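You operate a simulated robot arm through the tools that you are given. There is no shell and no other tool. Be economical: measure what you need, move in short steps, check, and stop when the job is done.

You run a simulated robot arm. Do the job below in one go: nothing can be reset, and whatever is moved stays where it is left.

JOB
Clear the dye off the orange cover, wash it and wipe it dry.
Fine: blue wipe, then blue brush, both wet from the wash tin; white wipe last; each tool returns to its spot on the bench, cover left in the rinse tray.

The check looks at the end state, three seconds after you hand in, the way a careful person would. Anything else that was tipped, shoved, dropped, spilled or broken makes it a failure. A push-on lid holds only when it is set on centred and level and pressed home; a screw cap is set on level and turned clockwise until tight.

ROBOT AND FRAMES
A 7-joint arm with a two-finger parallel gripper, fixed in place. Base frame: the origin is at the foot of the arm, x ahead of it, y to its left, z up; the work surface is at about z = 0.88. Readings come in m, rad, newtons and seconds.
With the tool pointing down near the work surface it reaches from about 0.24 to 0.68 m from the base axis. Its first joint turns from -1.152 to 1.152 rad. Payload 2.4 kg.
The tool frame sits at the grasp point between the pads (the TCP): z along the fingers, y along the line on which they close. The tips reach 0.03 m beyond it. The gripper opens to 0.094 m. The fingers are 0.028 m wide and 0.01 m thick; the gripper's body (0.05 by 0.096 m) begins 0.055 m behind the TCP.
Orientation is that of the tool frame in the base frame, as a unit quaternion [w, x, y, z]. With the fingers straight down and closing along the base's y, the tool's x points along the base's -x, its y along +y and its z along -z.

CONTROLS
- The arm moves only by the tool jog_arm. Its arguments are lists of equal length, an entry for each row: "linear": the shift along the tool's x, y, z in mm, a list of three; "rotation": the turn, a rotation vector about the tool's x, y, z in rad, a list of three; "hand": the opening, from 0 (shut) to 1 (fully open). In form: {"linear": [[x, y, z], ...], "rotation": [[rx, ry, rz], ...], "hand": [hand, ...]}. A call has 1 to 10 rows; each row is the pose to reach, as a shift and turn from the pose commanded when the call began, along the tool's axes at that moment. Rows are played at 5 a second. More than 0.05 m and 0.15 rad between two rows, or a gripper value outside its range, and nothing of the call is played. Where a pose cannot be reached the arm comes as near as it can. A force on the tool above 90 N (or 10 N above the force at the start of the call, whichever is more), or a blocked arm, ends the call early, and 0.2 s more pass. Each finger travels about 0.153 m/s and halts on what it meets, pressing with about 26 N; the grip force reading is that of the motor and also rises with nothing between the fingers. The clock runs only during rows and for 0.2 s after the last one: add rows that repeat a pose to give the fingers time. The reply holds the time, the measured pose of the TCP, the force on the tool along the base axes, the opening and the grip force, in the units named above and with some noise, and new pictures: "pictures" is both (left out), scene, wrist or none.
- Cameras (640 x 400 px; columns grow to the right, rows downward): "scene" is fixed at [0.0471, 0.4846, 1.4392]; the picture's right is [-0.62, -0.79, 0.00], its down [-0.49, 0.38, -0.78] and it looks along [0.62, -0.48, -0.62] (base axes); focal length 316 px, centre (320, 200). "wrist" rides on the gripper at [0.076, 0.014, -0.102] in the tool frame; the picture's right is [-0.18, 0.98, 0.00], its down [-0.75, -0.14, -0.64] and it looks along [-0.63, -0.12, 0.77] (tool axes); focal length 243 px, centre (320, 200). There is no depth. A picture from a camera that has moved, and an enlarged one, comes with that camera's place and axes in the base frame and with its lens.
- inspect(camera, box): a new picture of the part [left, top, right, bottom] of that camera's present view, enlarged. It takes no simulated time.
- close_job(): hands the job in; it is judged then, once.

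Work in short steps. Places have to be worked out from the pictures, the camera data and where the tool is seen: move nearer, look again, correct. Check each grasp and each placing, and mend what went wrong. You have 120 turns and 200 pictures in all, those below and enlarged ones among them. Open the gripper and draw the arm clear of the work before you hand the job in, unless the task says otherwise; then end with one line.

The tools are called after "Call:" by a JSON object that holds its "api" and its "payload". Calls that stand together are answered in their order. jog_arm: Moves the arm, as the interface text tells. Its arguments: {"type":"object","properties":{"linear":{"type":"array","items":{"type":"array","items":{"type":"number"}}},"rotation":{"type":"array","items":{"type":"array","items":{"type":"number"}}},"hand":{"type":"array","items":{"type":"number"}},"pictures":{"type":"string","enum":["both","scene","wrist","none"]}},"required":["linear","rotation","hand"]} The other tools are called the same way: inspect (camera, box) takes an enlarged picture of a part of a camera's view; close_job () hands the job in.

At the start:

```text
time: 0.0
position: [0.3942, -0.0523, 1.1684]
orientation: [0.0, 0.001, 1.0, 0.0]
wrist_force: [0.4, -0.4, -0.2]
width: 0.0937
grip_force: 0.0
```

scene: 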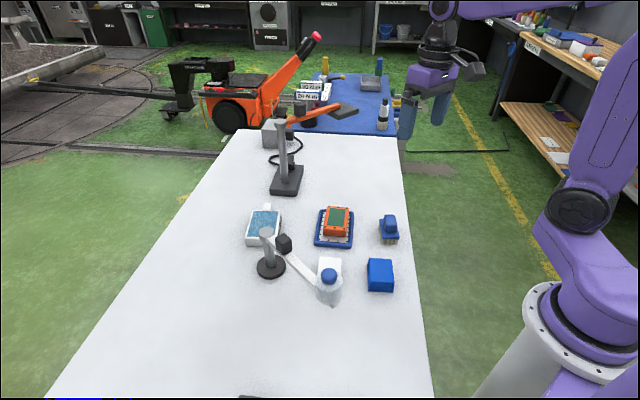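
wrist: 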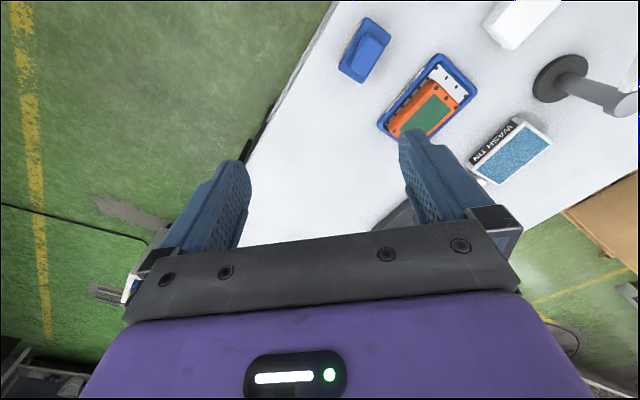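

I'll start with enlarged views of the work area to identify the objects.

Call:
{"api": "inspect", "payload": {"camera": "scene", "box": [230, 190, 420, 310]}}

Call:
{"api": "inspect", "payload": {"camera": "wrist", "box": [320, 0, 640, 200]}}

```text
3.33 times, centred on (325, 250) of scene
camera zoom: at [0.0471, 0.4846, 1.4392], right [-0.62, -0.79, 0.0], down [-0.49, 0.38, -0.78], along [0.62, -0.48, -0.62], focal length 1052 px, centre (303, 33)
```

zoom: 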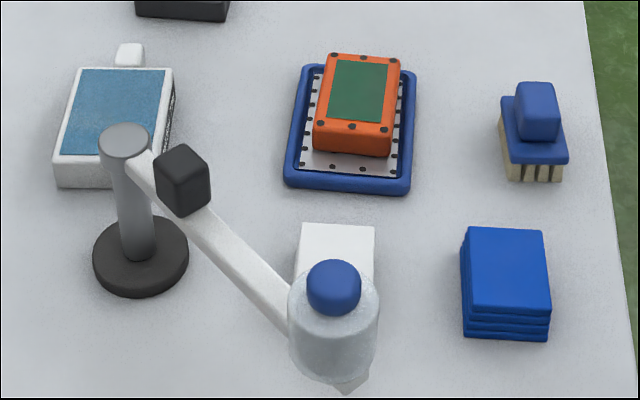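

```text
2.00 times, centred on (480, 100) of wrist
camera zoom: at [0.3175, -0.0368, 1.2711], right [0.18, 0.98, 0.0], down [0.75, -0.14, 0.64], along [0.63, -0.12, -0.77], focal length 485 px, centre (0, 400)
```

zoom: 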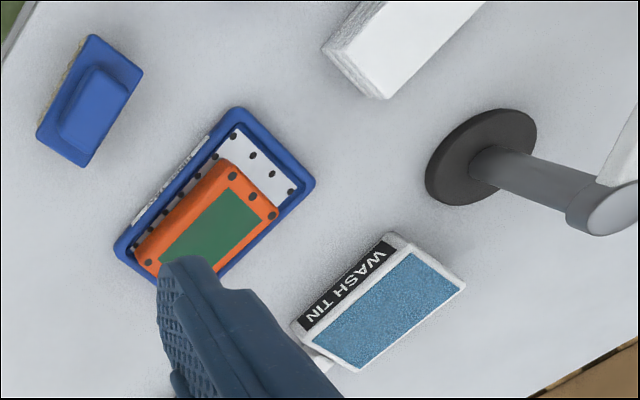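

The scene shows brush, blue wipe, tray with cover, wash tin, white wipe, and a stand with an arm near the white wipe. I raise/shift the arm toward (0.31, 0.10) to look from the wrist camera.

Call:
{"api": "jog_arm", "payload": {"linear": [[20, 40, 0], [40, 80, 0], [60, 120, 0], [80, 150, 0], [80, 150, 0]], "rotation": [[0, 0, 0], [0, 0, 0], [0, 0, 0], [0, 0, 0], [0, 0, 0]], "hand": [1, 1, 1, 1, 1]}}

```text
time: 1.2
position: [0.3141, 0.096, 1.1695]
orientation: [0.0, -0.001, 1.0, 0.0]
wrist_force: [-0.3, 0.4, -1.2]
width: 0.0939
grip_force: 0.1
camera wrist: at [0.2378, 0.113, 1.2717], right [0.18, 0.98, 0.0], down [0.75, -0.14, 0.64], along [0.63, -0.12, -0.77], focal length 243 px, centre (320, 200)
```

scene: 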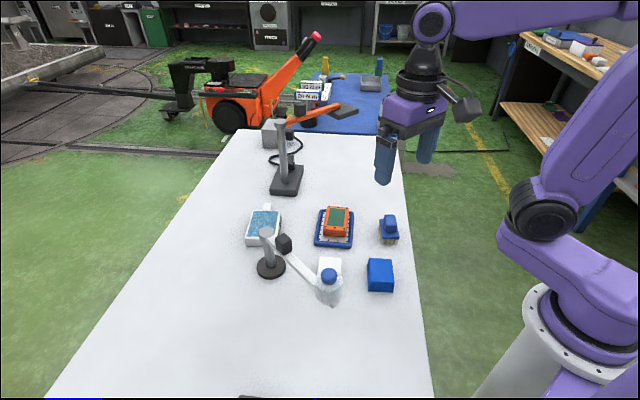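
wrist: 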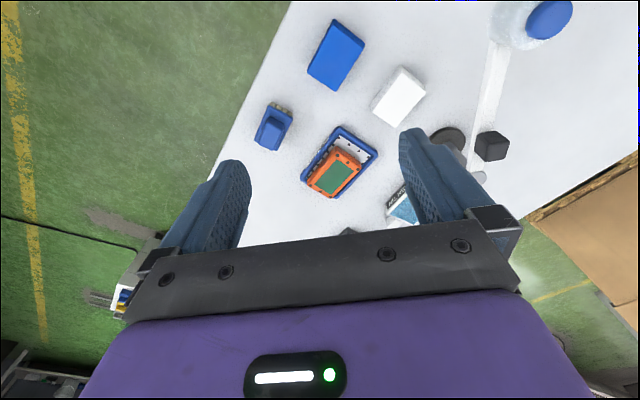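

Now a good view of everything; zoom in to measure.

Call:
{"api": "inspect", "payload": {"camera": "wrist", "box": [240, 0, 440, 125]}}

Call:
{"api": "inspect", "payload": {"camera": "wrist", "box": [280, 90, 480, 215]}}

Call:
{"api": "inspect", "payload": {"camera": "wrist", "box": [400, 0, 600, 125]}}

```text
3.20 times, centred on (340, 62) of wrist
camera zoom: at [0.2378, 0.113, 1.2717], right [0.18, 0.98, 0.0], down [0.75, -0.14, 0.64], along [0.63, -0.12, -0.77], focal length 776 px, centre (256, 640)
```

zoom: 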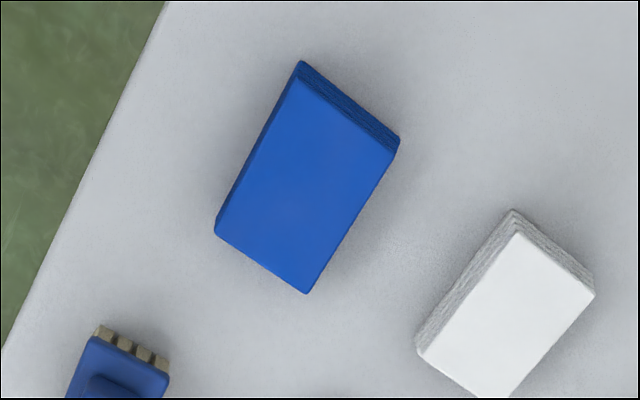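

```text
3.20 times, centred on (380, 152) of wrist
camera zoom: at [0.2378, 0.113, 1.2717], right [0.18, 0.98, 0.0], down [0.75, -0.14, 0.64], along [0.63, -0.12, -0.77], focal length 776 px, centre (128, 352)
```

zoom: 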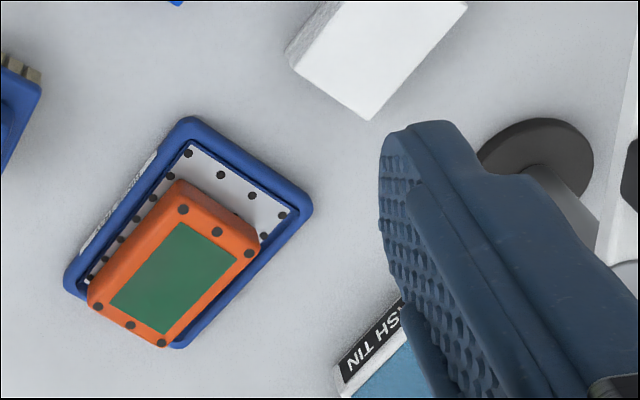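

```text
3.20 times, centred on (500, 62) of wrist
camera zoom: at [0.2378, 0.113, 1.2717], right [0.18, 0.98, 0.0], down [0.75, -0.14, 0.64], along [0.63, -0.12, -0.77], focal length 776 px, centre (-256, 640)
```

zoom: 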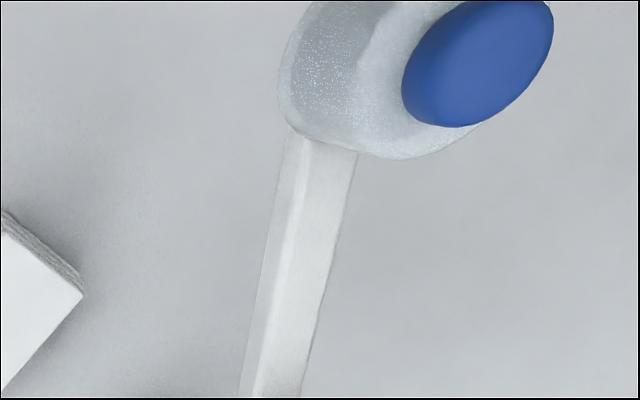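

Everything is rotated ~45°; blue wipe is near (0.302, 0.121), 47×63 mm. I'll turn the tool -0.83 rad (camera away from the hanging bottle) and descend above the blue wipe to look closer.

Call:
{"api": "jog_arm", "payload": {"linear": [[2, 5, 20], [4, 10, 40], [6, 15, 60], [8, 20, 80], [12, 25, 100], [12, 25, 110], [12, 25, 110]], "rotation": [[0, 0, -0.14], [0, 0, -0.28], [0, 0, -0.42], [0, 0, -0.56], [0, 0, -0.7], [0, 0, -0.83], [0, 0, -0.83]], "hand": [1, 1, 1, 1, 1, 1, 1]}}

```text
time: 2.8
position: [0.3028, 0.1213, 1.0595]
orientation: [0.0, -0.405, 0.914, 0.0]
wrist_force: [0.2, -0.1, 0.1]
width: 0.094
grip_force: 0.1
camera wrist: at [0.2405, 0.076, 1.162], right [-0.6, 0.8, 0.0], down [0.61, 0.46, 0.64], along [0.51, 0.39, -0.77], focal length 243 px, centre (320, 200)
```

scene: 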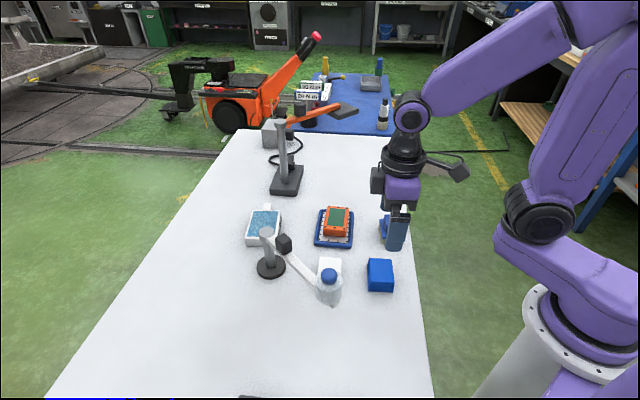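
wrist: 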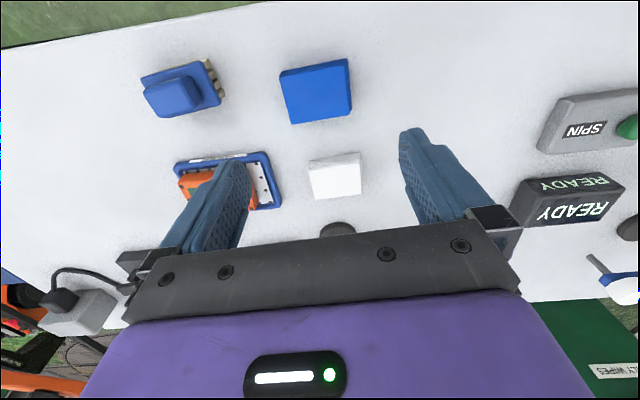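

Aligned over the wipe per scene. Zoom to refine wipe location and thickness, and look at the other items.

Call:
{"api": "inspect", "payload": {"camera": "wrist", "box": [240, 30, 400, 130]}}

Call:
{"api": "inspect", "payload": {"camera": "wrist", "box": [120, 30, 280, 130]}}

Call:
{"api": "inspect", "payload": {"camera": "scene", "box": [340, 200, 436, 300]}}

Call:
{"api": "inspect", "payload": {"camera": "wrist", "box": [480, 80, 640, 300]}}

```text
4.00 times, centred on (320, 80) of wrist
camera zoom: at [0.2405, 0.076, 1.162], right [-0.6, 0.8, 0.0], down [0.61, 0.46, 0.64], along [0.51, 0.39, -0.77], focal length 970 px, centre (320, 680)
```

zoom: 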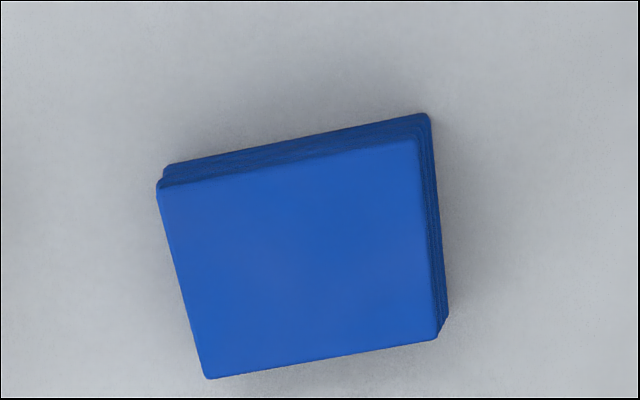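

```text
4.00 times, centred on (200, 80) of wrist
camera zoom: at [0.2405, 0.076, 1.162], right [-0.6, 0.8, 0.0], down [0.61, 0.46, 0.64], along [0.51, 0.39, -0.77], focal length 970 px, centre (800, 680)
```

zoom: 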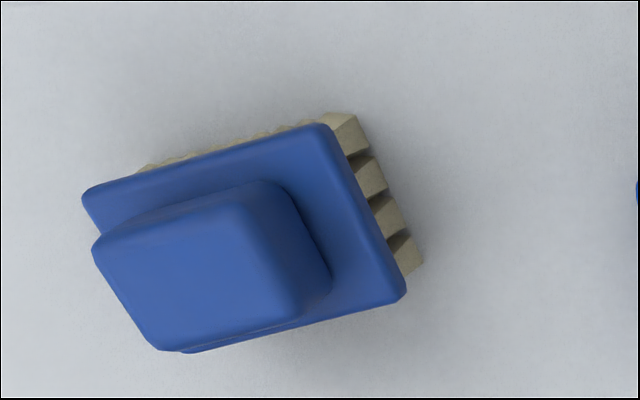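

```text
4.00 times, centred on (388, 250) of scene
camera zoom: at [0.0471, 0.4846, 1.4392], right [-0.62, -0.79, 0.0], down [-0.49, 0.38, -0.78], along [0.62, -0.48, -0.62], focal length 1263 px, centre (48, 0)
```

zoom: 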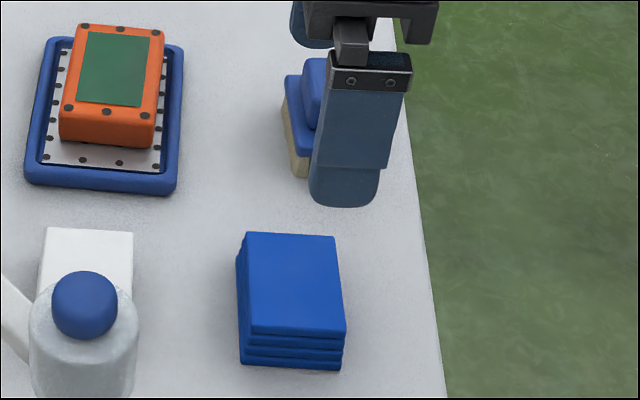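

```text
1.82 times, centred on (560, 190) of wrist
camera zoom: at [0.2405, 0.076, 1.162], right [-0.6, 0.8, 0.0], down [0.61, 0.46, 0.64], along [0.51, 0.39, -0.77], focal length 441 px, centre (-116, 218)
```

zoom: 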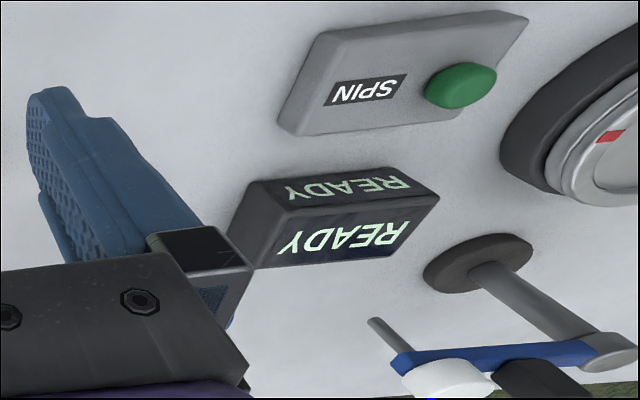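

Wipe centre (0.304, 0.119), ~24 mm thick, axis matches the tool. Descend to TCP z≈0.921 with open hand, then close.

Call:
{"api": "jog_arm", "payload": {"linear": [[1, -2, 35], [1, -2, 70], [1, -2, 105], [1, -2, 125], [1, -2, 138], [1, -2, 138]], "rotation": [[0, 0, 0], [0, 0, 0], [0, 0, 0], [0, 0, 0], [0, 0, 0], [0, 0, 0]], "hand": [1, 1, 1, 1, 1, 1]}}

Call:
{"api": "inspect", "payload": {"camera": "scene", "box": [340, 220, 436, 300]}}

```text
time: 4.2
position: [0.3034, 0.1228, 0.9192]
orientation: [-0.001, -0.403, 0.915, 0.0]
wrist_force: [-0.2, -0.3, 0.8]
width: 0.0943
grip_force: 0.1
camera wrist: at [0.2402, 0.0758, 1.021], right [-0.6, 0.8, 0.0], down [0.61, 0.46, 0.64], along [0.51, 0.39, -0.77], focal length 243 px, centre (320, 200)
```

scene: 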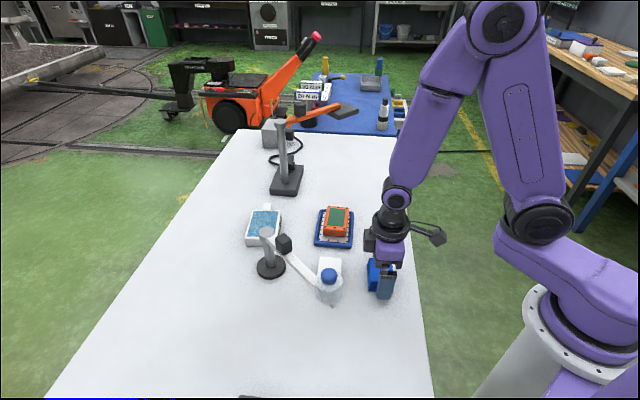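
wrist: 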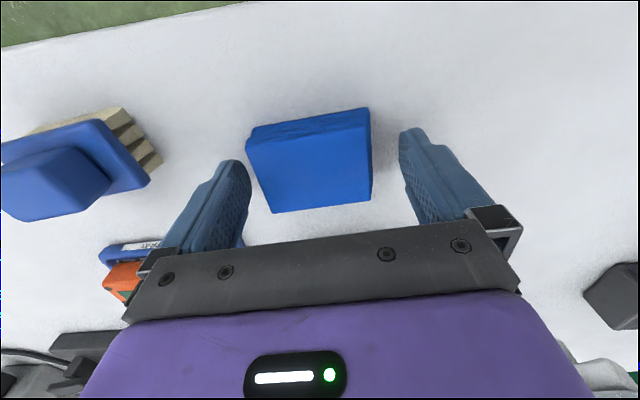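

```text
5.00 times, centred on (388, 260) of scene
camera zoom: at [0.0471, 0.4846, 1.4392], right [-0.62, -0.79, 0.0], down [-0.49, 0.38, -0.78], along [0.62, -0.48, -0.62], focal length 1578 px, centre (-20, -100)
```

zoom: 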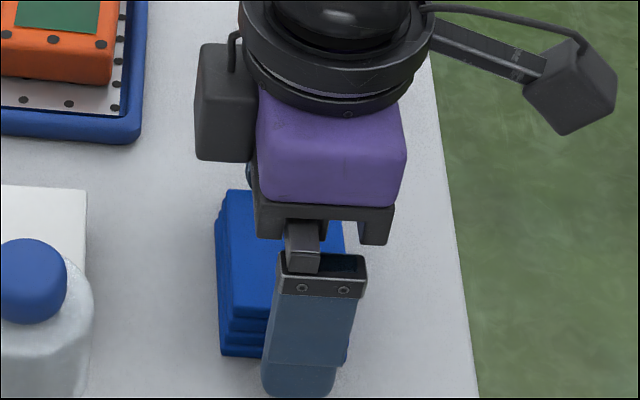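

Gripper is a few mm off; the wipe sits ~3 mm toward +tool-x and ~4 mm toward -tool-y. Correct and close.

Call:
{"api": "jog_arm", "payload": {"linear": [[3, -4, 0], [3, -4, 0], [3, -4, 0], [3, -4, 0], [3, -4, 0]], "rotation": [[0, 0, 0], [0, 0, 0], [0, 0, 0], [0, 0, 0], [0, 0, 0]], "hand": [1, 0.8, 0.6, 0.6, 0.6], "pictures": "wrist"}}

```text
time: 5.4
position: [0.3034, 0.1161, 0.9186]
orientation: [0.0, -0.404, 0.915, -0.001]
wrist_force: [0.7, -0.6, 1.8]
width: 0.0689
grip_force: 25.9
camera wrist: at [0.2416, 0.0706, 1.0214], right [-0.6, 0.8, 0.0], down [0.61, 0.46, 0.64], along [0.51, 0.39, -0.77], focal length 243 px, centre (320, 200)
```

wrist: 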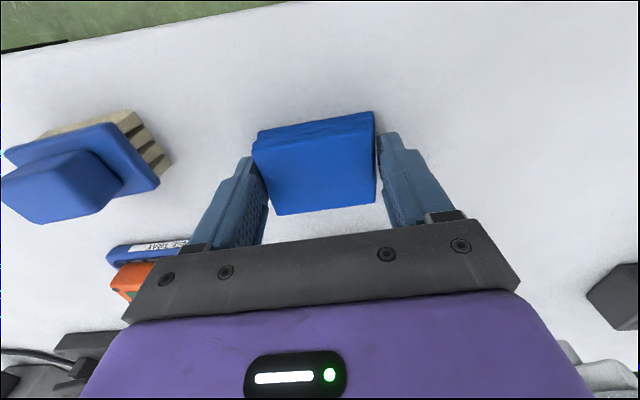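

Gripped (0.069 m, 26 N). Lift 120 mm; and zoom on the wash tin and cover in the scene view.

Call:
{"api": "jog_arm", "payload": {"linear": [[0, 0, -20], [0, 0, -50], [0, 0, -90], [0, 0, -120], [0, 0, -120]], "rotation": [[0, 0, 0], [0, 0, 0], [0, 0, 0], [0, 0, 0], [0, 0, 0]], "hand": [0.6, 0.6, 0.6, 0.6, 0.6], "pictures": "wrist"}}

Call:
{"api": "inspect", "payload": {"camera": "scene", "box": [230, 195, 310, 285]}}

Call:
{"api": "inspect", "payload": {"camera": "scene", "box": [300, 195, 370, 255]}}

```text
time: 6.6
position: [0.3022, 0.1158, 1.0411]
orientation: [0.0, -0.403, 0.915, 0.0]
wrist_force: [-0.2, -0.1, -0.7]
width: 0.0687
grip_force: 25.9
camera wrist: at [0.2398, 0.0708, 1.1426], right [-0.6, 0.8, 0.0], down [0.61, 0.46, 0.64], along [0.51, 0.39, -0.77], focal length 243 px, centre (320, 200)
```

wrist: 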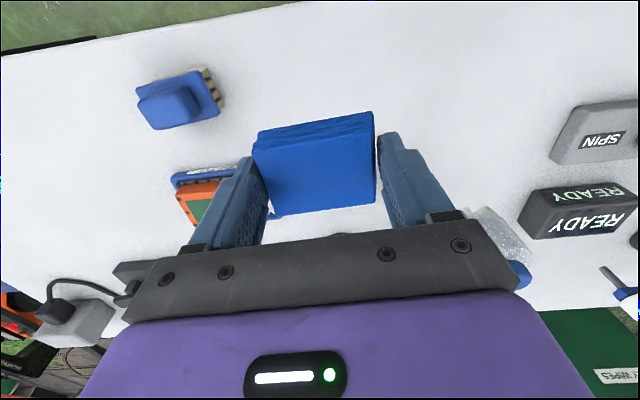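

```text
4.44 times, centred on (270, 240) of scene
camera zoom: at [0.0471, 0.4846, 1.4392], right [-0.62, -0.79, 0.0], down [-0.49, 0.38, -0.78], along [0.62, -0.48, -0.62], focal length 1403 px, centre (542, 22)
```

zoom: 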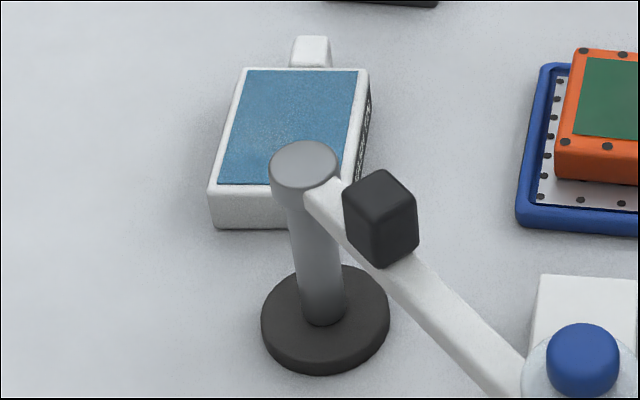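

```text
6.67 times, centred on (335, 225) of scene
camera zoom: at [0.0471, 0.4846, 1.4392], right [-0.62, -0.79, 0.0], down [-0.49, 0.38, -0.78], along [0.62, -0.48, -0.62], focal length 2104 px, centre (220, 33)
```

zoom: 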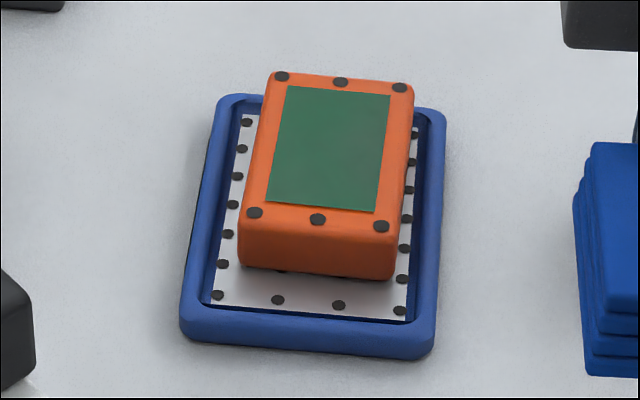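

Tin surface ≈ 67×95 mm around (0.589, 0.245), top z≈0.902, long axis ≈ -37°. Move over it at carry height, turning -0.09 rad to align.

Call:
{"api": "jog_arm", "payload": {"linear": [[-36, -15, 0], [-72, -31, 0], [-109, -47, 0], [-145, -62, 0], [-181, -78, 0], [-217, -93, 0], [-253, -109, 0], [-290, -124, 0], [-290, -124, 0]], "rotation": [[0, 0, 0], [0, 0, 0], [0, 0, 0], [0, 0, 0], [0, 0, 0], [0, 0, -0.03], [0, 0, -0.06], [0, 0, -0.09], [0, 0, -0.09]], "hand": [0.6, 0.6, 0.6, 0.6, 0.6, 0.6, 0.6, 0.6, 0.6]}}

Call:
{"api": "inspect", "payload": {"camera": "scene", "box": [210, 160, 350, 290]}}

```text
time: 8.6
position: [0.5907, 0.2456, 1.0408]
orientation: [0.0, -0.445, 0.896, 0.001]
wrist_force: [0.2, 0.5, -0.1]
width: 0.0688
grip_force: 25.8
camera wrist: at [0.5337, 0.1952, 1.1426], right [-0.67, 0.74, 0.0], down [0.57, 0.52, 0.64], along [0.48, 0.43, -0.77], focal length 243 px, centre (320, 200)
```

scene: 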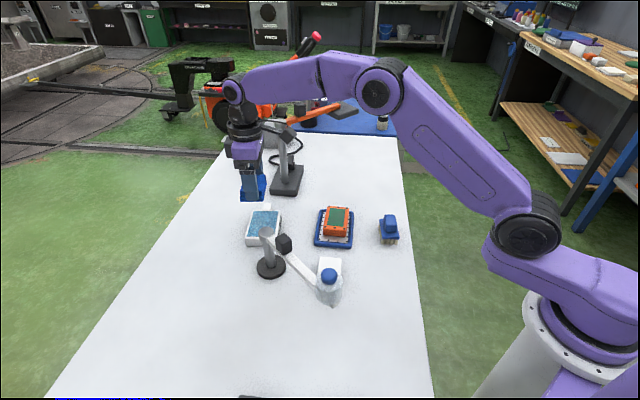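
wrist: 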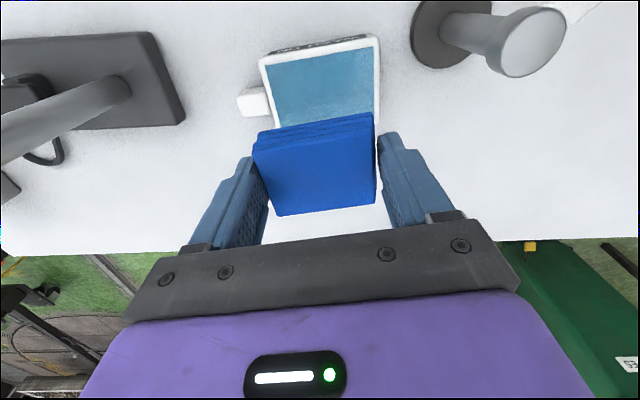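

```text
3.08 times, centred on (280, 225) of scene
camera zoom: at [0.0472, 0.4846, 1.4392], right [-0.62, -0.79, 0.0], down [-0.49, 0.38, -0.78], along [0.62, -0.48, -0.62], focal length 971 px, centre (443, 123)
```

zoom: 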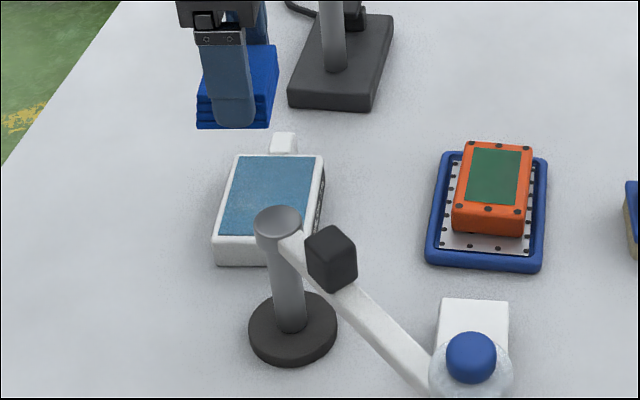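

Tin center measured (0.585, 0.245), matches. Descend to ~5 mm above the surface with small correction.

Call:
{"api": "jog_arm", "payload": {"linear": [[4, 3, 30], [4, 3, 60], [4, 3, 85], [4, 3, 96], [4, 3, 96]], "rotation": [[0, 0, 0.02], [0, 0, 0.04], [0, 0, 0.05], [0, 0, 0.05], [0, 0, 0.05]], "hand": [0.6, 0.6, 0.6, 0.6, 0.6], "pictures": "wrist"}}

Call:
{"api": "inspect", "payload": {"camera": "scene", "box": [220, 180, 320, 270]}}

```text
time: 9.8
position: [0.5868, 0.2448, 0.9486]
orientation: [0.002, -0.422, 0.907, 0.0]
wrist_force: [-11.9, -3.8, 36.4]
width: 0.0688
grip_force: 25.6
camera wrist: at [0.5254, 0.1972, 1.0502], right [-0.63, 0.77, 0.0], down [0.59, 0.48, 0.65], along [0.5, 0.41, -0.76], focal length 243 px, centre (320, 200)
```

wrist: 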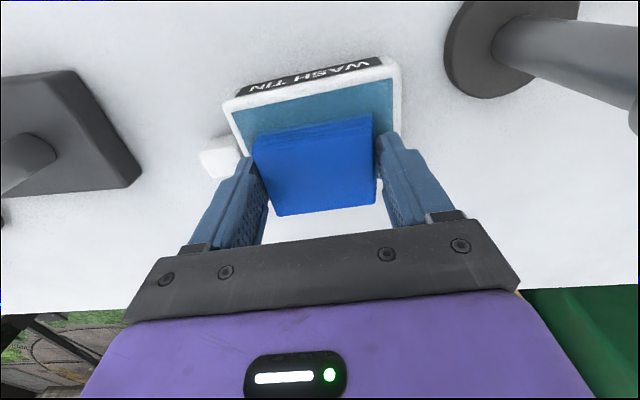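

```text
4.44 times, centred on (270, 225) of scene
camera zoom: at [0.0461, 0.4842, 1.4394], right [-0.62, -0.79, 0.0], down [-0.49, 0.38, -0.78], along [0.62, -0.48, -0.62], focal length 1403 px, centre (542, 89)
```

zoom: 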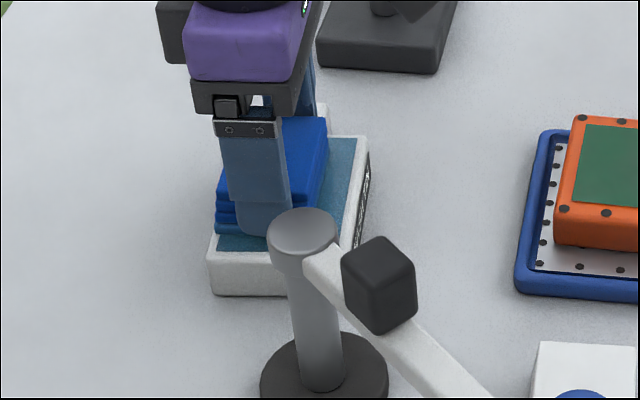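

Contact already (36 N) — the pad is at z≈0.910. Hold briefly a touch lighter to soak, then lift.

Call:
{"api": "jog_arm", "payload": {"linear": [[0, 0, -2], [0, 0, -2], [0, 0, -2], [0, 0, -2], [0, 0, -2], [0, 0, -30], [0, 0, -70], [0, 0, -95], [0, 0, -95]], "rotation": [[0, 0, 0], [0, 0, 0], [0, 0, 0], [0, 0, 0], [0, 0, 0], [0, 0, 0], [0, 0, 0], [0, 0, 0], [0, 0, 0]], "hand": [0.6, 0.6, 0.6, 0.6, 0.6, 0.6, 0.6, 0.6, 0.6]}}

Call:
{"api": "inspect", "payload": {"camera": "wrist", "box": [200, 20, 440, 230]}}

Call:
{"api": "inspect", "payload": {"camera": "scene", "box": [210, 160, 350, 290]}}

```text
time: 11.8
position: [0.5832, 0.2448, 1.0391]
orientation: [-0.001, -0.423, 0.906, 0.0]
wrist_force: [-0.3, -0.4, 0.0]
width: 0.0689
grip_force: 26.1
camera wrist: at [0.5235, 0.1963, 1.1418], right [-0.63, 0.77, 0.0], down [0.59, 0.49, 0.64], along [0.5, 0.41, -0.77], focal length 243 px, centre (320, 200)
```

scene: 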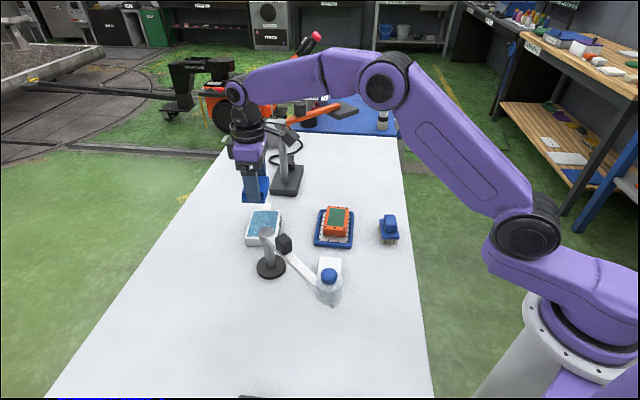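
wrist: 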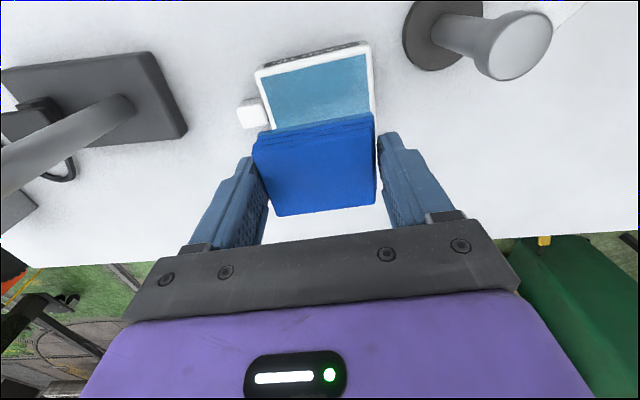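

```text
1.90 times, centred on (320, 125) of wrist
camera zoom: at [0.5235, 0.1963, 1.1418], right [-0.63, 0.77, 0.0], down [0.59, 0.49, 0.64], along [0.5, 0.41, -0.77], focal length 462 px, centre (320, 343)
```

zoom: 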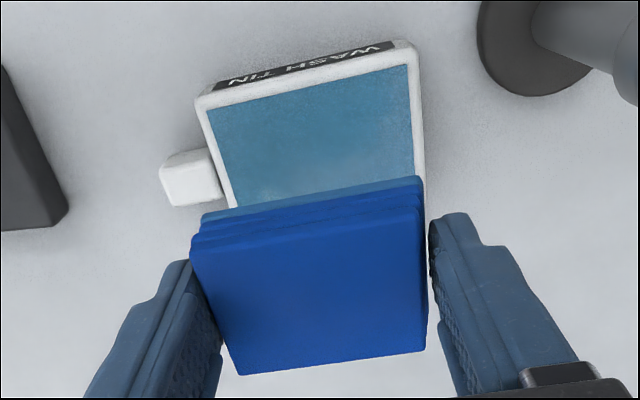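

```text
3.08 times, centred on (280, 225) of scene
camera zoom: at [0.0471, 0.4846, 1.4392], right [-0.62, -0.79, 0.0], down [-0.49, 0.38, -0.78], along [0.62, -0.48, -0.62], focal length 971 px, centre (443, 123)
```

zoom: 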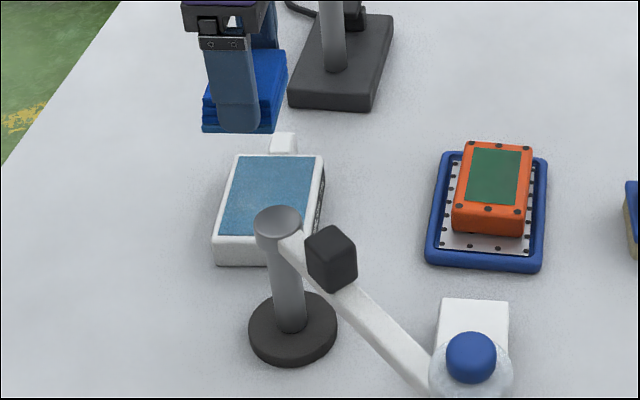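

The wipe's bottom layer has turned teal (wet). Move over the cover, estimated (0.483, 0.093), turning +0.105 rad to its axis.

Call:
{"api": "jog_arm", "payload": {"linear": [[36, -4, 0], [72, -8, 0], [108, -12, 0], [144, -16, 0], [181, -21, 0], [181, -21, 0]], "rotation": [[0, 0, 0.02], [0, 0, 0.04], [0, 0, 0.06], [0, 0, 0.08], [0, 0, 0.105], [0, 0, 0.105]], "hand": [0.6, 0.6, 0.6, 0.6, 0.6, 0.6]}}

Call:
{"api": "inspect", "payload": {"camera": "wrist", "box": [200, 20, 440, 230]}}

Call:
{"api": "inspect", "payload": {"camera": "scene", "box": [290, 160, 390, 260]}}

```text
time: 13.2
position: [0.4842, 0.0965, 1.0394]
orientation: [0.0, -0.374, 0.928, 0.0]
wrist_force: [-0.2, -0.5, -0.8]
width: 0.0688
grip_force: 26.1
camera wrist: at [0.4191, 0.0541, 1.1415], right [-0.55, 0.84, 0.0], down [0.64, 0.42, 0.64], along [0.54, 0.35, -0.77], focal length 243 px, centre (320, 200)
```

scene: 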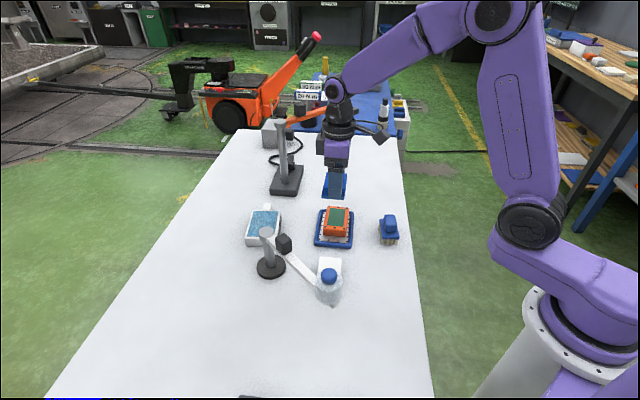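
wrist: 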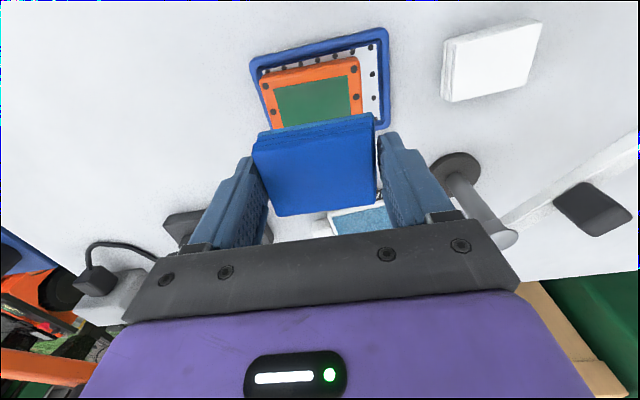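

```text
1.90 times, centred on (320, 125) of wrist
camera zoom: at [0.4191, 0.0541, 1.1415], right [-0.55, 0.84, 0.0], down [0.64, 0.42, 0.64], along [0.54, 0.35, -0.77], focal length 462 px, centre (320, 343)
```

zoom: 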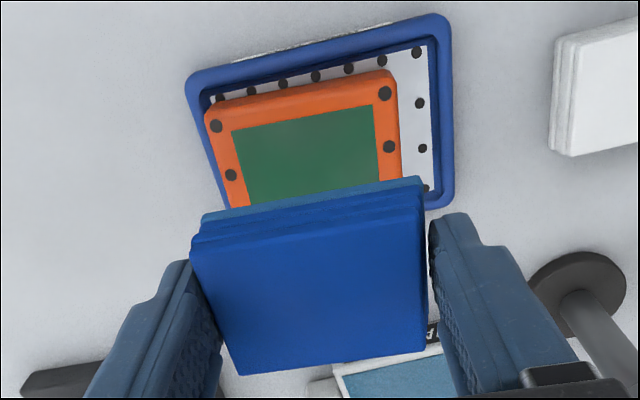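

```text
4.00 times, centred on (340, 210) of scene
camera zoom: at [0.0471, 0.4846, 1.4392], right [-0.62, -0.79, 0.0], down [-0.49, 0.38, -0.78], along [0.62, -0.48, -0.62], focal length 1263 px, centre (240, 160)
```

zoom: 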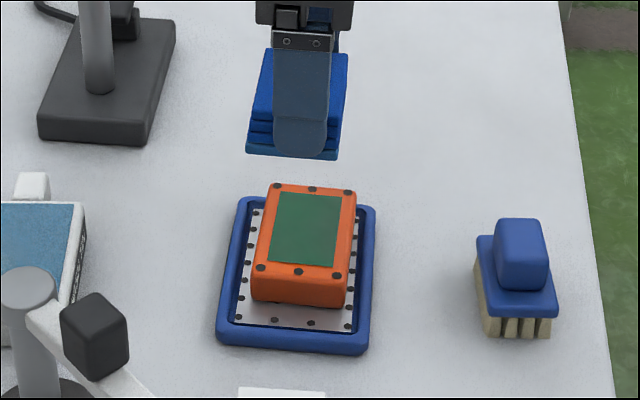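

Cover's green patch is 65×40 mm, centre (0.485, 0.0915). Descend to just above estimated contact (TCP z≈0.962).

Call:
{"api": "jog_arm", "payload": {"linear": [[3, -4, 30], [3, -4, 60], [3, -4, 77], [3, -4, 77]], "rotation": [[0, 0, 0], [0, 0, 0], [0, 0, 0], [0, 0, 0]], "hand": [0.6, 0.6, 0.6, 0.6], "pictures": "none"}}

Call:
{"api": "inspect", "payload": {"camera": "scene", "box": [300, 170, 370, 250]}}

```text
time: 14.2
position: [0.4862, 0.0904, 0.9634]
orientation: [0.0, -0.374, 0.928, 0.0]
wrist_force: [-1.0, -0.6, 0.1]
width: 0.069
grip_force: 26.2
```

```text
5.00 times, centred on (335, 210) of scene
camera zoom: at [0.0471, 0.4846, 1.4392], right [-0.62, -0.79, 0.0], down [-0.49, 0.38, -0.78], along [0.62, -0.48, -0.62], focal length 1578 px, centre (245, 150)
```

zoom: 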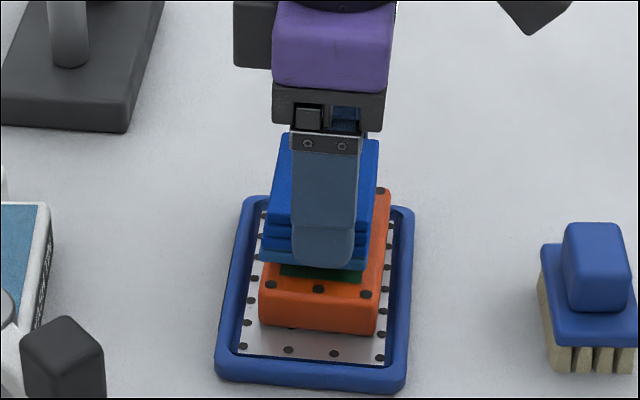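

No contact yet; step down a few mm.

Call:
{"api": "jog_arm", "payload": {"linear": [[0, 0, 3], [0, 0, 5], [0, 0, 5]], "rotation": [[0, 0, 0], [0, 0, 0], [0, 0, 0]], "hand": [0.6, 0.6, 0.6], "pictures": "none"}}

```text
time: 15.0
position: [0.4845, 0.0885, 0.9579]
orientation: [0.0, -0.374, 0.927, 0.0]
wrist_force: [-0.2, -0.5, 0.2]
width: 0.0689
grip_force: 26.1
```

Call:
{"api": "jog_arm", "payload": {"linear": [[0, 0, 2], [0, 0, 4], [0, 0, 4]], "rotation": [[0, 0, 0], [0, 0, 0], [0, 0, 0]], "hand": [0.6, 0.6, 0.6], "pictures": "none"}}

```text
time: 15.8
position: [0.4848, 0.0905, 0.9541]
orientation: [0.0, -0.374, 0.927, 0.0]
wrist_force: [0.6, 0.1, 0.0]
width: 0.0691
grip_force: 26.0
```

Still free at 0.954; two more small steps.

Call:
{"api": "jog_arm", "payload": {"linear": [[0, 0, 2], [0, 0, 3], [0, 0, 3]], "rotation": [[0, 0, 0], [0, 0, 0], [0, 0, 0]], "hand": [0.6, 0.6, 0.6], "pictures": "none"}}

Call:
{"api": "inspect", "payload": {"camera": "scene", "box": [300, 190, 370, 250]}}

```text
time: 16.6
position: [0.4863, 0.0889, 0.9535]
orientation: [0.002, -0.374, 0.927, -0.001]
wrist_force: [-7.1, 1.5, 31.6]
width: 0.0689
grip_force: 26.3
```

```text
6.67 times, centred on (335, 220) of scene
camera zoom: at [0.0464, 0.4845, 1.4393], right [-0.62, -0.79, 0.0], down [-0.49, 0.38, -0.78], along [0.62, -0.48, -0.62], focal length 2104 px, centre (220, 67)
```

zoom: 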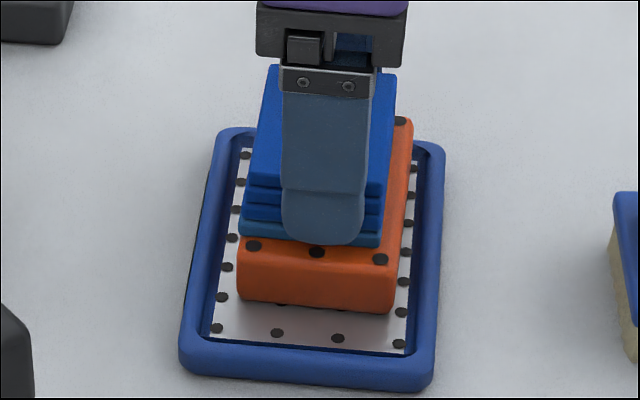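

Contact at about 31 N (z cmd 0.951). Ease up ~1.5 mm and sweep over the patch in both axes.

Call:
{"api": "jog_arm", "payload": {"linear": [[0, 0, -1.5], [0, 10, -1.5], [0, 0, -1.5], [0, -10, -1.5], [6, -10, -1.5], [6, 0, -1.5], [6, 10, -1.5], [10, 0, -1.5], [10, -10, -1.5], [5, 0, -1.5]], "rotation": [[0, 0, 0], [0, 0, 0], [0, 0, 0], [0, 0, 0], [0, 0, 0], [0, 0, 0], [0, 0, 0], [0, 0, 0], [0, 0, 0], [0, 0, 0]], "hand": [0.6, 0.6, 0.6, 0.6, 0.6, 0.6, 0.6, 0.6, 0.6, 0.6], "pictures": "none"}}

Call:
{"api": "inspect", "payload": {"camera": "scene", "box": [300, 190, 370, 250]}}

```text
time: 18.8
position: [0.4819, 0.0833, 0.9538]
orientation: [-0.001, -0.373, 0.928, 0.0]
wrist_force: [0.1, -0.7, -0.7]
width: 0.0688
grip_force: 25.7
```

```text
6.67 times, centred on (335, 220) of scene
camera zoom: at [0.0472, 0.4846, 1.4392], right [-0.62, -0.79, 0.0], down [-0.49, 0.38, -0.78], along [0.62, -0.48, -0.62], focal length 2104 px, centre (220, 67)
```

zoom: 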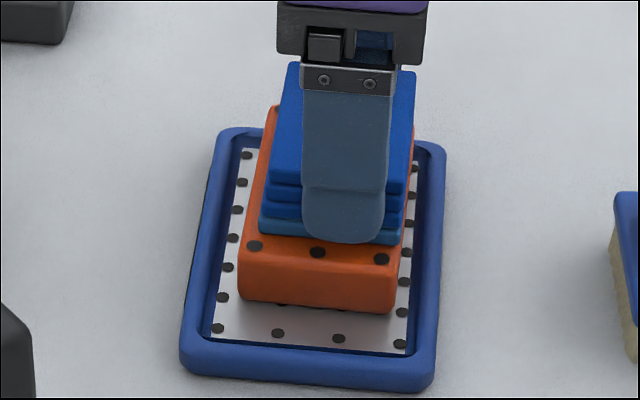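

Force is zero—too light. Repeat the sweep 1.2 mm lower, then check the force.

Call:
{"api": "jog_arm", "payload": {"linear": [[0, 0, 1.2], [0, 10, 1.2], [0, 0, 1.2], [0, -10, 1.2], [0, 0, 1.2]], "rotation": [[0, 0, 0], [0, 0, 0], [0, 0, 0], [0, 0, 0], [0, 0, 0]], "hand": [0.6, 0.6, 0.6, 0.6, 0.6], "pictures": "none"}}

Call:
{"api": "inspect", "payload": {"camera": "scene", "box": [300, 190, 370, 250]}}

```text
time: 20.0
position: [0.4855, 0.0814, 0.9515]
orientation: [0.004, -0.372, 0.928, -0.002]
wrist_force: [8.8, -8.1, 22.9]
width: 0.0688
grip_force: 25.6
```

```text
6.67 times, centred on (335, 220) of scene
camera zoom: at [0.0471, 0.4843, 1.4393], right [-0.62, -0.79, 0.0], down [-0.49, 0.38, -0.78], along [0.62, -0.48, -0.62], focal length 2104 px, centre (220, 67)
```

zoom: 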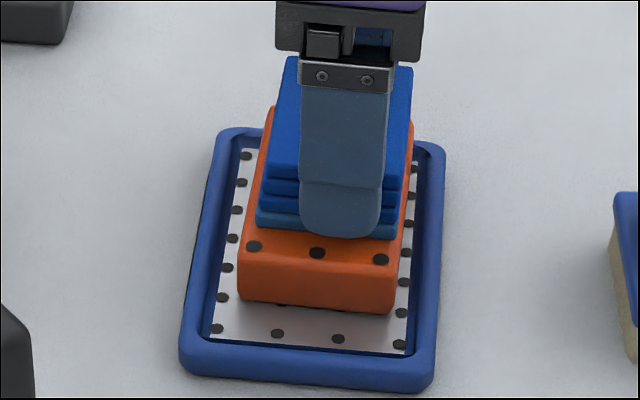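

23 N contact, and cover/tray have not moved. Sweep fully across both axes at this height.

Call:
{"api": "jog_arm", "payload": {"linear": [[0, 10, 0], [0, 0, 0], [0, -10, 0], [-6, -10, 0], [-6, 0, 0], [-6, 10, 0], [6, 10, 0], [6, 0, 0], [6, -10, 0], [0, 0, 0]], "rotation": [[0, 0, 0], [0, 0, 0], [0, 0, 0], [0, 0, 0], [0, 0, 0], [0, 0, 0], [0, 0, 0], [0, 0, 0], [0, 0, 0], [0, 0, 0]], "hand": [0.6, 0.6, 0.6, 0.6, 0.6, 0.6, 0.6, 0.6, 0.6, 0.6], "pictures": "none"}}

Call:
{"api": "jog_arm", "payload": {"linear": [[0, 0, -5], [0, 0, -40], [0, 0, -80], [0, 0, -80]], "rotation": [[0, 0, 0], [0, 0, 0], [0, 0, 0], [0, 0, 0]], "hand": [0.6, 0.6, 0.6, 0.6], "pictures": "wrist"}}

Call:
{"api": "inspect", "payload": {"camera": "scene", "box": [300, 190, 370, 250]}}

```text
time: 22.2
position: [0.4828, 0.0845, 0.9522]
orientation: [0.0, -0.374, 0.927, 0.0]
wrist_force: [0.0, -0.2, -0.6]
width: 0.0688
grip_force: 26.1
```

```text
time: 23.2
position: [0.4839, 0.0852, 1.0322]
orientation: [0.0, -0.374, 0.927, 0.0]
wrist_force: [-0.2, -0.2, -1.0]
width: 0.0687
grip_force: 25.7
camera wrist: at [0.4184, 0.0439, 1.1342], right [-0.55, 0.84, 0.0], down [0.64, 0.42, 0.64], along [0.54, 0.35, -0.77], focal length 243 px, centre (320, 200)
```

wrist: 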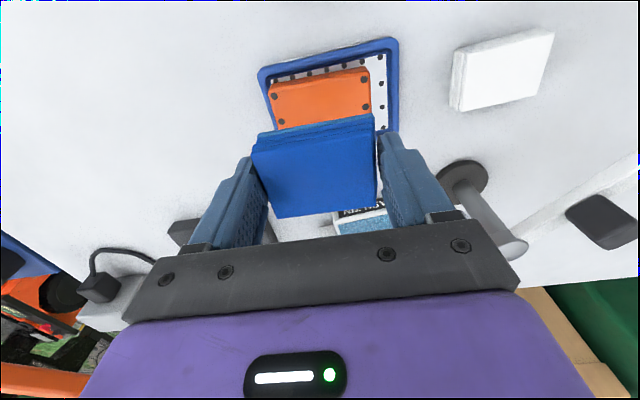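

```text
6.67 times, centred on (335, 220) of scene
camera zoom: at [0.0471, 0.4846, 1.4392], right [-0.62, -0.79, 0.0], down [-0.49, 0.38, -0.78], along [0.62, -0.48, -0.62], focal length 2104 px, centre (220, 67)
```

zoom: 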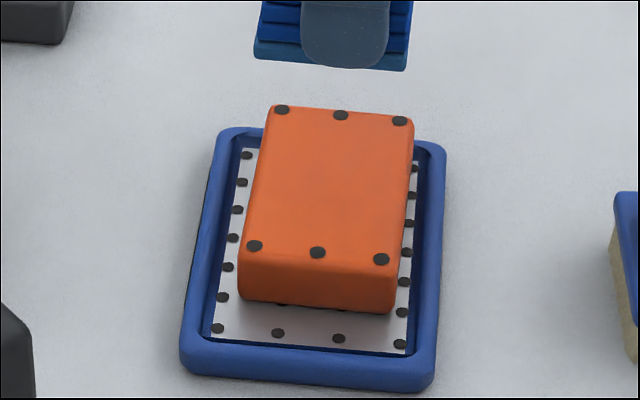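

Dye is gone and nothing moved. Return the blue wipe to its spot (TCP 0.303, 0.116, rz to 137.6°).

Call:
{"api": "jog_arm", "payload": {"linear": [[27, 36, 0], [54, 72, 0], [81, 108, 0], [109, 147, 0], [109, 147, 35], [109, 147, 70], [109, 147, 100], [109, 147, 109], [109, 147, 109]], "rotation": [[0, 0, -0.02], [0, 0, -0.04], [0, 0, -0.065], [0, 0, -0.065], [0, 0, -0.065], [0, 0, -0.065], [0, 0, -0.065], [0, 0, -0.065], [0, 0, -0.065]], "hand": [0.6, 0.6, 0.6, 0.6, 0.6, 0.6, 0.6, 0.6, 0.6], "pictures": "none"}}

Call:
{"api": "inspect", "payload": {"camera": "scene", "box": [340, 220, 436, 300]}}

```text
time: 25.2
position: [0.3025, 0.1156, 0.9219]
orientation: [0.001, -0.404, 0.915, -0.001]
wrist_force: [0.1, -0.4, -0.6]
width: 0.069
grip_force: 26.2
```

```text
5.00 times, centred on (388, 260) of scene
camera zoom: at [0.0471, 0.4846, 1.4392], right [-0.62, -0.79, 0.0], down [-0.49, 0.38, -0.78], along [0.62, -0.48, -0.62], focal length 1578 px, centre (-20, -100)
```

zoom: 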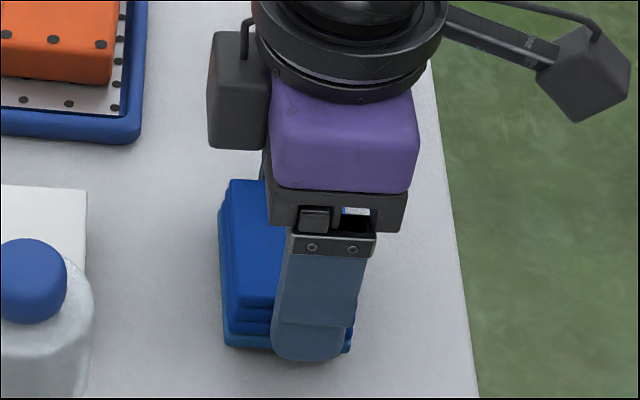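

No contact yet; lower 2.5 mm, then open slightly and fully.

Call:
{"api": "jog_arm", "payload": {"linear": [[0, 0, 1.5], [0, 0, 2.5], [0, 0, 2.5]], "rotation": [[0, 0, 0], [0, 0, 0], [0, 0, 0]], "hand": [0.6, 0.6, 0.6], "pictures": "none"}}

```text
time: 26.0
position: [0.3024, 0.1141, 0.9203]
orientation: [0.0, -0.404, 0.915, 0.0]
wrist_force: [1.0, 1.4, -0.9]
width: 0.0688
grip_force: 25.9
```

Call:
{"api": "jog_arm", "payload": {"linear": [[0, 0, 1.2], [0, 0, 1.2], [0, 0, 1.2], [0, 0, 1.2], [0, 0, 1.2]], "rotation": [[0, 0, 0], [0, 0, 0], [0, 0, 0], [0, 0, 0], [0, 0, 0]], "hand": [0.6, 0.6, 0.8, 1, 1], "pictures": "none"}}

Call:
{"api": "jog_arm", "payload": {"linear": [[0, 0, -30], [0, 0, -70], [0, 0, -110], [0, 0, -140], [0, 0, -140]], "rotation": [[0, 0, 0], [0, 0, 0], [0, 0, 0], [0, 0, 0], [0, 0, 0]], "hand": [1, 1, 1, 1, 1]}}

Call:
{"api": "inspect", "payload": {"camera": "scene", "box": [340, 200, 436, 300]}}

Call:
{"api": "inspect", "payload": {"camera": "wrist", "box": [100, 30, 260, 130]}}

```text
time: 27.2
position: [0.3025, 0.1164, 0.9193]
orientation: [0.0, -0.404, 0.915, -0.001]
wrist_force: [0.0, -0.7, 0.3]
width: 0.0941
grip_force: 0.1
```

```text
time: 28.4
position: [0.3013, 0.1149, 1.057]
orientation: [0.0, -0.404, 0.915, 0.0]
wrist_force: [-0.1, -1.0, 0.3]
width: 0.094
grip_force: 0.1
camera wrist: at [0.2391, 0.0698, 1.1592], right [-0.6, 0.8, 0.0], down [0.61, 0.46, 0.64], along [0.51, 0.39, -0.77], focal length 243 px, centre (320, 200)
```

scene: 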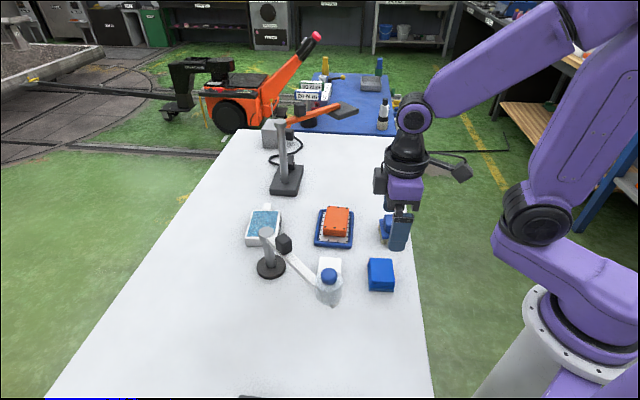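
wrist: 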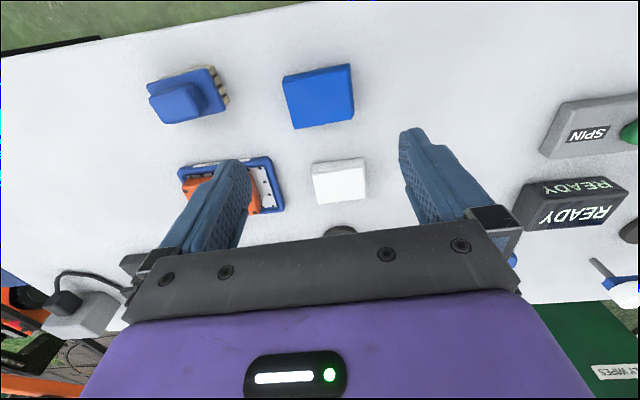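

```text
4.00 times, centred on (388, 250) of scene
camera zoom: at [0.0471, 0.4846, 1.4392], right [-0.62, -0.79, 0.0], down [-0.49, 0.38, -0.78], along [0.62, -0.48, -0.62], focal length 1263 px, centre (48, 0)
```

zoom: 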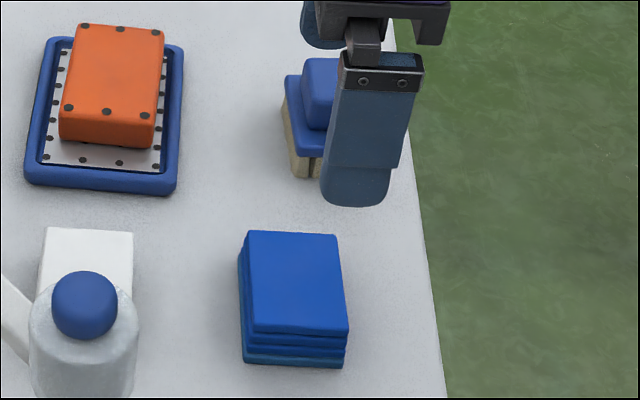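

```text
4.00 times, centred on (180, 80) of wrist
camera zoom: at [0.2391, 0.0698, 1.1592], right [-0.6, 0.8, 0.0], down [0.61, 0.46, 0.64], along [0.51, 0.39, -0.77], focal length 970 px, centre (880, 680)
```

zoom: 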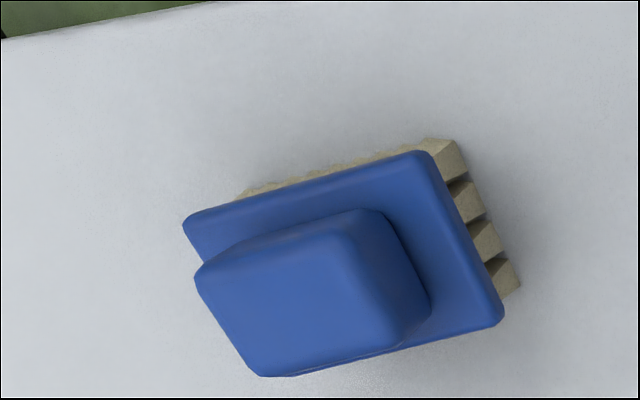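

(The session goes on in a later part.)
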